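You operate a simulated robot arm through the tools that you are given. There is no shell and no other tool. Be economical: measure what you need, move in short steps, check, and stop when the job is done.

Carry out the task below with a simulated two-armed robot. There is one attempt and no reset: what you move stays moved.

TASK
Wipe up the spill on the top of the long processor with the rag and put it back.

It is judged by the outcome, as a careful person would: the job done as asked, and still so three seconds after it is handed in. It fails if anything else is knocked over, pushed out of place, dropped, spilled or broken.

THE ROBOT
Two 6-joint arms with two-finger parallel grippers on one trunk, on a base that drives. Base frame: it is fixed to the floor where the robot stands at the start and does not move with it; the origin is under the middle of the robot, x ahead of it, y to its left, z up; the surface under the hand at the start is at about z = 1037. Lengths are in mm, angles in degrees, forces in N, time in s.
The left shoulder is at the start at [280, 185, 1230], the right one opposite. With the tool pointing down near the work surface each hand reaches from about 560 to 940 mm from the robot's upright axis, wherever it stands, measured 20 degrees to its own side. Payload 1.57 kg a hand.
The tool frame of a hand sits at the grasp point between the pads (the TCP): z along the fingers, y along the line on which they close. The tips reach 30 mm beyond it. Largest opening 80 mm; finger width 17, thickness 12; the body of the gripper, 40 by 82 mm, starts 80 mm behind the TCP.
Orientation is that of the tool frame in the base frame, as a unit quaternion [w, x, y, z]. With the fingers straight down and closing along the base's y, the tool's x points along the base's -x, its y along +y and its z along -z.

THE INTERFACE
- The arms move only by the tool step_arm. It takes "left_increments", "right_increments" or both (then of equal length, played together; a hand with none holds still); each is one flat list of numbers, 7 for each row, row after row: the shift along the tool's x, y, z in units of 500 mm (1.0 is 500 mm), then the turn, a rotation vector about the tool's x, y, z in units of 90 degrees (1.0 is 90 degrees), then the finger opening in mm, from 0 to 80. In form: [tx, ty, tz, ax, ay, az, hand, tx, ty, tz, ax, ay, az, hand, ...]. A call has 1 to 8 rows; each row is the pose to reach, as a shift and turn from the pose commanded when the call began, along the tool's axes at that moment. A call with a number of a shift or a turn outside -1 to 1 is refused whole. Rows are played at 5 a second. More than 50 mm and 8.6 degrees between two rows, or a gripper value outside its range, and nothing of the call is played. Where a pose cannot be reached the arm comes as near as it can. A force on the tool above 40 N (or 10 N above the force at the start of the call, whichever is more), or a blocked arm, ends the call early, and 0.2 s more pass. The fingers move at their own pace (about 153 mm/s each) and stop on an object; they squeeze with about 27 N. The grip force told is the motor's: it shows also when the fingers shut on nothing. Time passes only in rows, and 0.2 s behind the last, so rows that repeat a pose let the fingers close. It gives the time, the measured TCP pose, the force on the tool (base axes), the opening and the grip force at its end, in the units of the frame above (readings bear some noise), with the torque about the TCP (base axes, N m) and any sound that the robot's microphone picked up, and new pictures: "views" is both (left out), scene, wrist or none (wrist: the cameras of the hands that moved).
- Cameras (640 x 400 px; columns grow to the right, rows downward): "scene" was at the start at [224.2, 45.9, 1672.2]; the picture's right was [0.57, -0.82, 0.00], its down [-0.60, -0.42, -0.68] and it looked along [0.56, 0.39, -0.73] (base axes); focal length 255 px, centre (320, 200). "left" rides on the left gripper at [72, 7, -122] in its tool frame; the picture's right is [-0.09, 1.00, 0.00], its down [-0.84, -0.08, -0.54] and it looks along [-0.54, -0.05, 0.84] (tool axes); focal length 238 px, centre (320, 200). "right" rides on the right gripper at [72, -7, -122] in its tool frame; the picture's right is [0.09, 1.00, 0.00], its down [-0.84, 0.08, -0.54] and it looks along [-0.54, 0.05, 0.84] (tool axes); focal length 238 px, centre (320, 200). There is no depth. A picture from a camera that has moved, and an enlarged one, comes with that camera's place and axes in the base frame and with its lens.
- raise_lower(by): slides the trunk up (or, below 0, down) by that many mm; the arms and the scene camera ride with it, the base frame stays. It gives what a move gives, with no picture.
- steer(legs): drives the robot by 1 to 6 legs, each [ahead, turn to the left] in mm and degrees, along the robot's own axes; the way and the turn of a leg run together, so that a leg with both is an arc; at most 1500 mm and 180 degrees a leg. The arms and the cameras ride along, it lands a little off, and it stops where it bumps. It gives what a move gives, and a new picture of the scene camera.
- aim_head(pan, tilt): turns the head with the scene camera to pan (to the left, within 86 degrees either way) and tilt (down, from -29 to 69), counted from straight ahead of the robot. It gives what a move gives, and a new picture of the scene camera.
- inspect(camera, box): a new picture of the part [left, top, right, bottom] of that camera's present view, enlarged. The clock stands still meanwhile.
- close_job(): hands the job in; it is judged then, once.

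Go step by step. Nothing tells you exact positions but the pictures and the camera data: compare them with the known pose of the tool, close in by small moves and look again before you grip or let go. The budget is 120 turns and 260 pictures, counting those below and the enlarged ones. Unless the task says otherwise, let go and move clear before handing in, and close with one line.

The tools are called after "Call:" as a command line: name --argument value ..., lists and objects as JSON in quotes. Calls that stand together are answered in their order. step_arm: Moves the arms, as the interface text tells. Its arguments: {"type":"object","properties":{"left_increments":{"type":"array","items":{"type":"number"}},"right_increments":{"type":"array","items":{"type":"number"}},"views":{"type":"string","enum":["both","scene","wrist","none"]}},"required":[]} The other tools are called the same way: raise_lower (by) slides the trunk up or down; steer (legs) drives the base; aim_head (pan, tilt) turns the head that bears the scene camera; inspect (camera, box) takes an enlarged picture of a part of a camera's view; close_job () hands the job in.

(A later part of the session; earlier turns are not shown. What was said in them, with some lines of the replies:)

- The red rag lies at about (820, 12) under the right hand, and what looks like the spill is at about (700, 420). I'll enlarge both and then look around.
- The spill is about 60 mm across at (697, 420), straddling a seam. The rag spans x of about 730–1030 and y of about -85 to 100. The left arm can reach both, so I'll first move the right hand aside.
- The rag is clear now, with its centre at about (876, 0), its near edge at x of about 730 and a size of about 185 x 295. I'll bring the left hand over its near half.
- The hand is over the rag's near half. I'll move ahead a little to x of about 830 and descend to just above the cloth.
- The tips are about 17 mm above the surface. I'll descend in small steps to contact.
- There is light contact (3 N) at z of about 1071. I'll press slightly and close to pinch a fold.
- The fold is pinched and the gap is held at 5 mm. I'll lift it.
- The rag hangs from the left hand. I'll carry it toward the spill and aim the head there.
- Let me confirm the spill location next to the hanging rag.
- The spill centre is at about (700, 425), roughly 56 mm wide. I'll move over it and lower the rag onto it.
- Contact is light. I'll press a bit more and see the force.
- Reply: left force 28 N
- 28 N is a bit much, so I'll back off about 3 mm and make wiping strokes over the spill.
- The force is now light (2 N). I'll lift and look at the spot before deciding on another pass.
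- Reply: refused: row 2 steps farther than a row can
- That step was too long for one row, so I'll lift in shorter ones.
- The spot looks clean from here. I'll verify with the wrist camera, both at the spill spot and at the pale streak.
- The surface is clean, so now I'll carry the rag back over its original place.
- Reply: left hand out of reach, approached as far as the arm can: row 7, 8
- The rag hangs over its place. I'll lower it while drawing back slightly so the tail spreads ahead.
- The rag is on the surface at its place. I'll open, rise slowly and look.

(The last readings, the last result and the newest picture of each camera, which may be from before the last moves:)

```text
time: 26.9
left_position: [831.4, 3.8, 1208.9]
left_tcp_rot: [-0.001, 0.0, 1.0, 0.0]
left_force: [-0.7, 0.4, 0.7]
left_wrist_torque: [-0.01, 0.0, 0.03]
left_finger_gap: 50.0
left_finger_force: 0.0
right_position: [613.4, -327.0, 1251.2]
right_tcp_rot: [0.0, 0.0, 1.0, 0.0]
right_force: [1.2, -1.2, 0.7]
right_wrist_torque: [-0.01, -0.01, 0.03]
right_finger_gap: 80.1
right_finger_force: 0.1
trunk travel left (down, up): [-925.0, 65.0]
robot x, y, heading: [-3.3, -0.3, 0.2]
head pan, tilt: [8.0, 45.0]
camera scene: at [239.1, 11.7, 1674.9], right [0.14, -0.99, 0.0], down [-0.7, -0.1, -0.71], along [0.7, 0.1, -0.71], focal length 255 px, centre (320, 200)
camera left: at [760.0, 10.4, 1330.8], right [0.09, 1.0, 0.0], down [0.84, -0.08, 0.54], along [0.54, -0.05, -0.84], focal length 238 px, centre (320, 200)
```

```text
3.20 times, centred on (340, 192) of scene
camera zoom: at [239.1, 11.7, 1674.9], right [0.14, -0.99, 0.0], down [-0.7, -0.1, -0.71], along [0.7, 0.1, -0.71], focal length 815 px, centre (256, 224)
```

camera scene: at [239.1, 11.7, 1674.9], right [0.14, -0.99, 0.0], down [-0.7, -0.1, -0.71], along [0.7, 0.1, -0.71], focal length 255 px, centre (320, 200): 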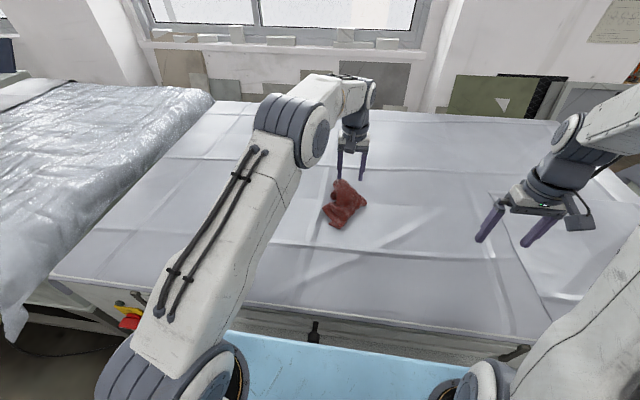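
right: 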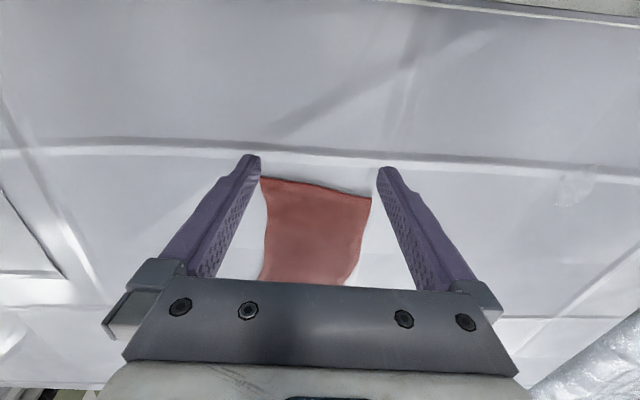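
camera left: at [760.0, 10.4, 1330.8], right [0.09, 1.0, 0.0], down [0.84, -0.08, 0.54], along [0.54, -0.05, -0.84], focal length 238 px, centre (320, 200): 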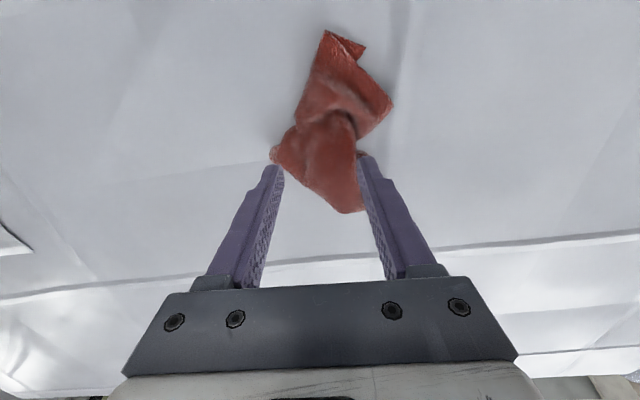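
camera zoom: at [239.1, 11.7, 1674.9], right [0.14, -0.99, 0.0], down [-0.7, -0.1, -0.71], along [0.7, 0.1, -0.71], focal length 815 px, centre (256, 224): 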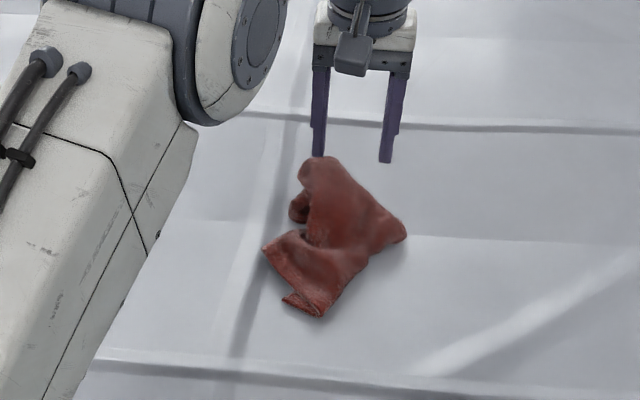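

The rag is back inside its original footprint, centred at about (850, 14) and released. I'll withdraw the left hand toward its starting place and take a last look at the surface.

Call:
step_arm --left_increments '[0.062, 0.0712, -0.02, 0, 0, 0, 60, 0.124, 0.1424, -0.04, 0, 0, 0, 60, 0.186, 0.2136, -0.06, 0, 0, 0, 60, 0.248, 0.2848, -0.08, 0, 0, 0, 60, 0.31, 0.356, -0.1, 0, 0, 0, 60, 0.372, 0.4272, -0.12, 0, 0, 0, 80, 0.434, 0.4984, -0.12, 0, 0, 0, 80, 0.496, 0.5696, -0.12, 0, 0, 0, 80]' --views "none"

Call:
step_arm --left_increments '[0.062, 0.0712, 0, 0, 0, 0, 80, 0.124, 0.1424, 0, 0, 0, 0, 80, 0.186, 0.2136, 0, 0, 0, 0, 80, 0.248, 0.2848, 0, 0, 0, 0, 80]' --views "both"

Call:
inspect --camera "left" --box '[200, 190, 440, 290]'

Call:
inspect --camera "scene" --box '[240, 130, 440, 255]'

```text
time: 28.7
left_position: [582.8, 291.7, 1270.8]
left_tcp_rot: [0.0, 0.0, 1.0, 0.0]
left_force: [-0.7, 0.2, 0.3]
left_wrist_torque: [0.02, 0.0, 0.03]
left_finger_gap: 80.0
left_finger_force: 0.0
right_position: [614.2, -327.1, 1250.8]
right_tcp_rot: [0.0, 0.0, 1.0, -0.001]
right_force: [-0.2, -0.7, 0.7]
right_wrist_torque: [0.01, -0.01, 0.01]
right_finger_gap: 79.9
right_finger_force: 0.1
trunk travel left (down, up): [-925.0, 65.0]
robot x, y, heading: [0.7, -5.7, -0.1]
head pan, tilt: [8.0, 45.0]
```

```text
time: 29.7
left_position: [458.4, 433.4, 1269.5]
left_tcp_rot: [0.0, 0.001, 1.0, -0.001]
left_force: [-0.4, -0.4, 1.0]
left_wrist_torque: [-0.02, -0.01, -0.01]
left_finger_gap: 79.9
left_finger_force: 0.0
right_position: [612.9, -327.5, 1251.2]
right_tcp_rot: [0.0, 0.0, 1.0, -0.001]
right_force: [0.1, -0.1, -0.7]
right_wrist_torque: [-0.01, 0.04, -0.04]
right_finger_gap: 80.2
right_finger_force: 0.1
trunk travel left (down, up): [-925.0, 65.0]
robot x, y, heading: [0.1, 0.5, 0.0]
head pan, tilt: [8.0, 45.0]
camera scene: at [239.1, 11.7, 1674.9], right [0.14, -0.99, 0.0], down [-0.7, -0.1, -0.71], along [0.7, 0.1, -0.71], focal length 255 px, centre (320, 200)
camera left: at [387.7, 439.1, 1391.8], right [0.09, 1.0, 0.0], down [0.84, -0.08, 0.54], along [0.54, -0.05, -0.84], focal length 238 px, centre (320, 200)
```

scene: 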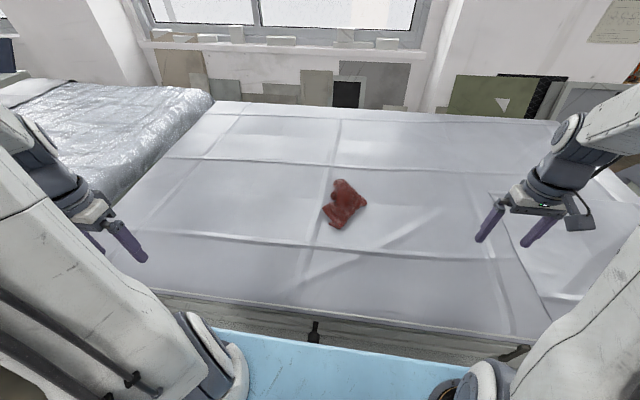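
left: 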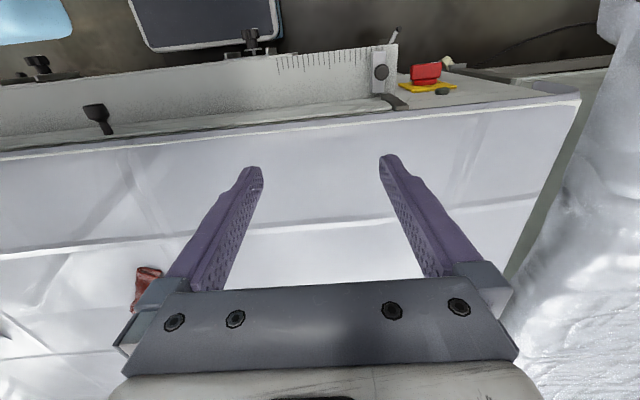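

```text
2.67 times, centred on (320, 240) of left
camera zoom: at [387.7, 439.1, 1391.8], right [0.09, 1.0, 0.0], down [0.84, -0.08, 0.54], along [0.54, -0.05, -0.84], focal length 636 px, centre (320, 93)
```

zoom: 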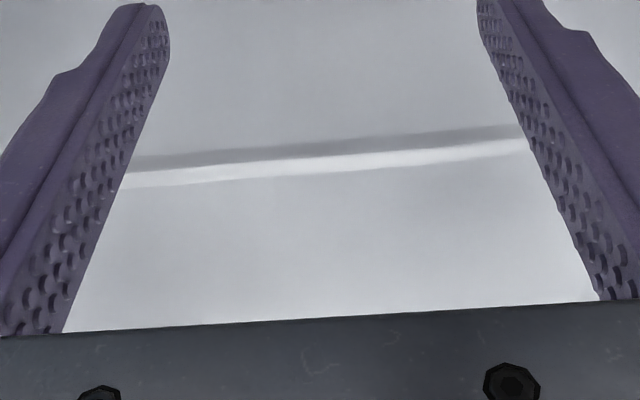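

```text
3.20 times, centred on (340, 192) of scene
camera zoom: at [239.1, 11.7, 1674.9], right [0.14, -0.99, 0.0], down [-0.7, -0.1, -0.71], along [0.7, 0.1, -0.71], focal length 815 px, centre (256, 224)
```

zoom: 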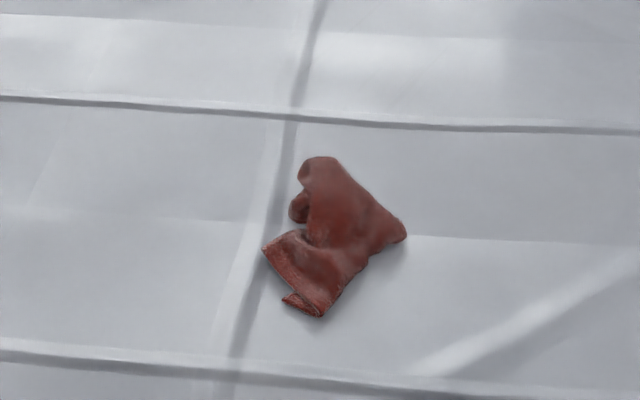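

The spill is gone, the rag is back at its place (folded up rather than flat), and both hands are clear, so I'm handing in.

Call:
close_job

```text
The job is handed in.
```

I wiped up the spill on top of the long processor and put the rag back inside its original footprint; it's crumpled rather than laid flat, about 30 mm off its old centre.
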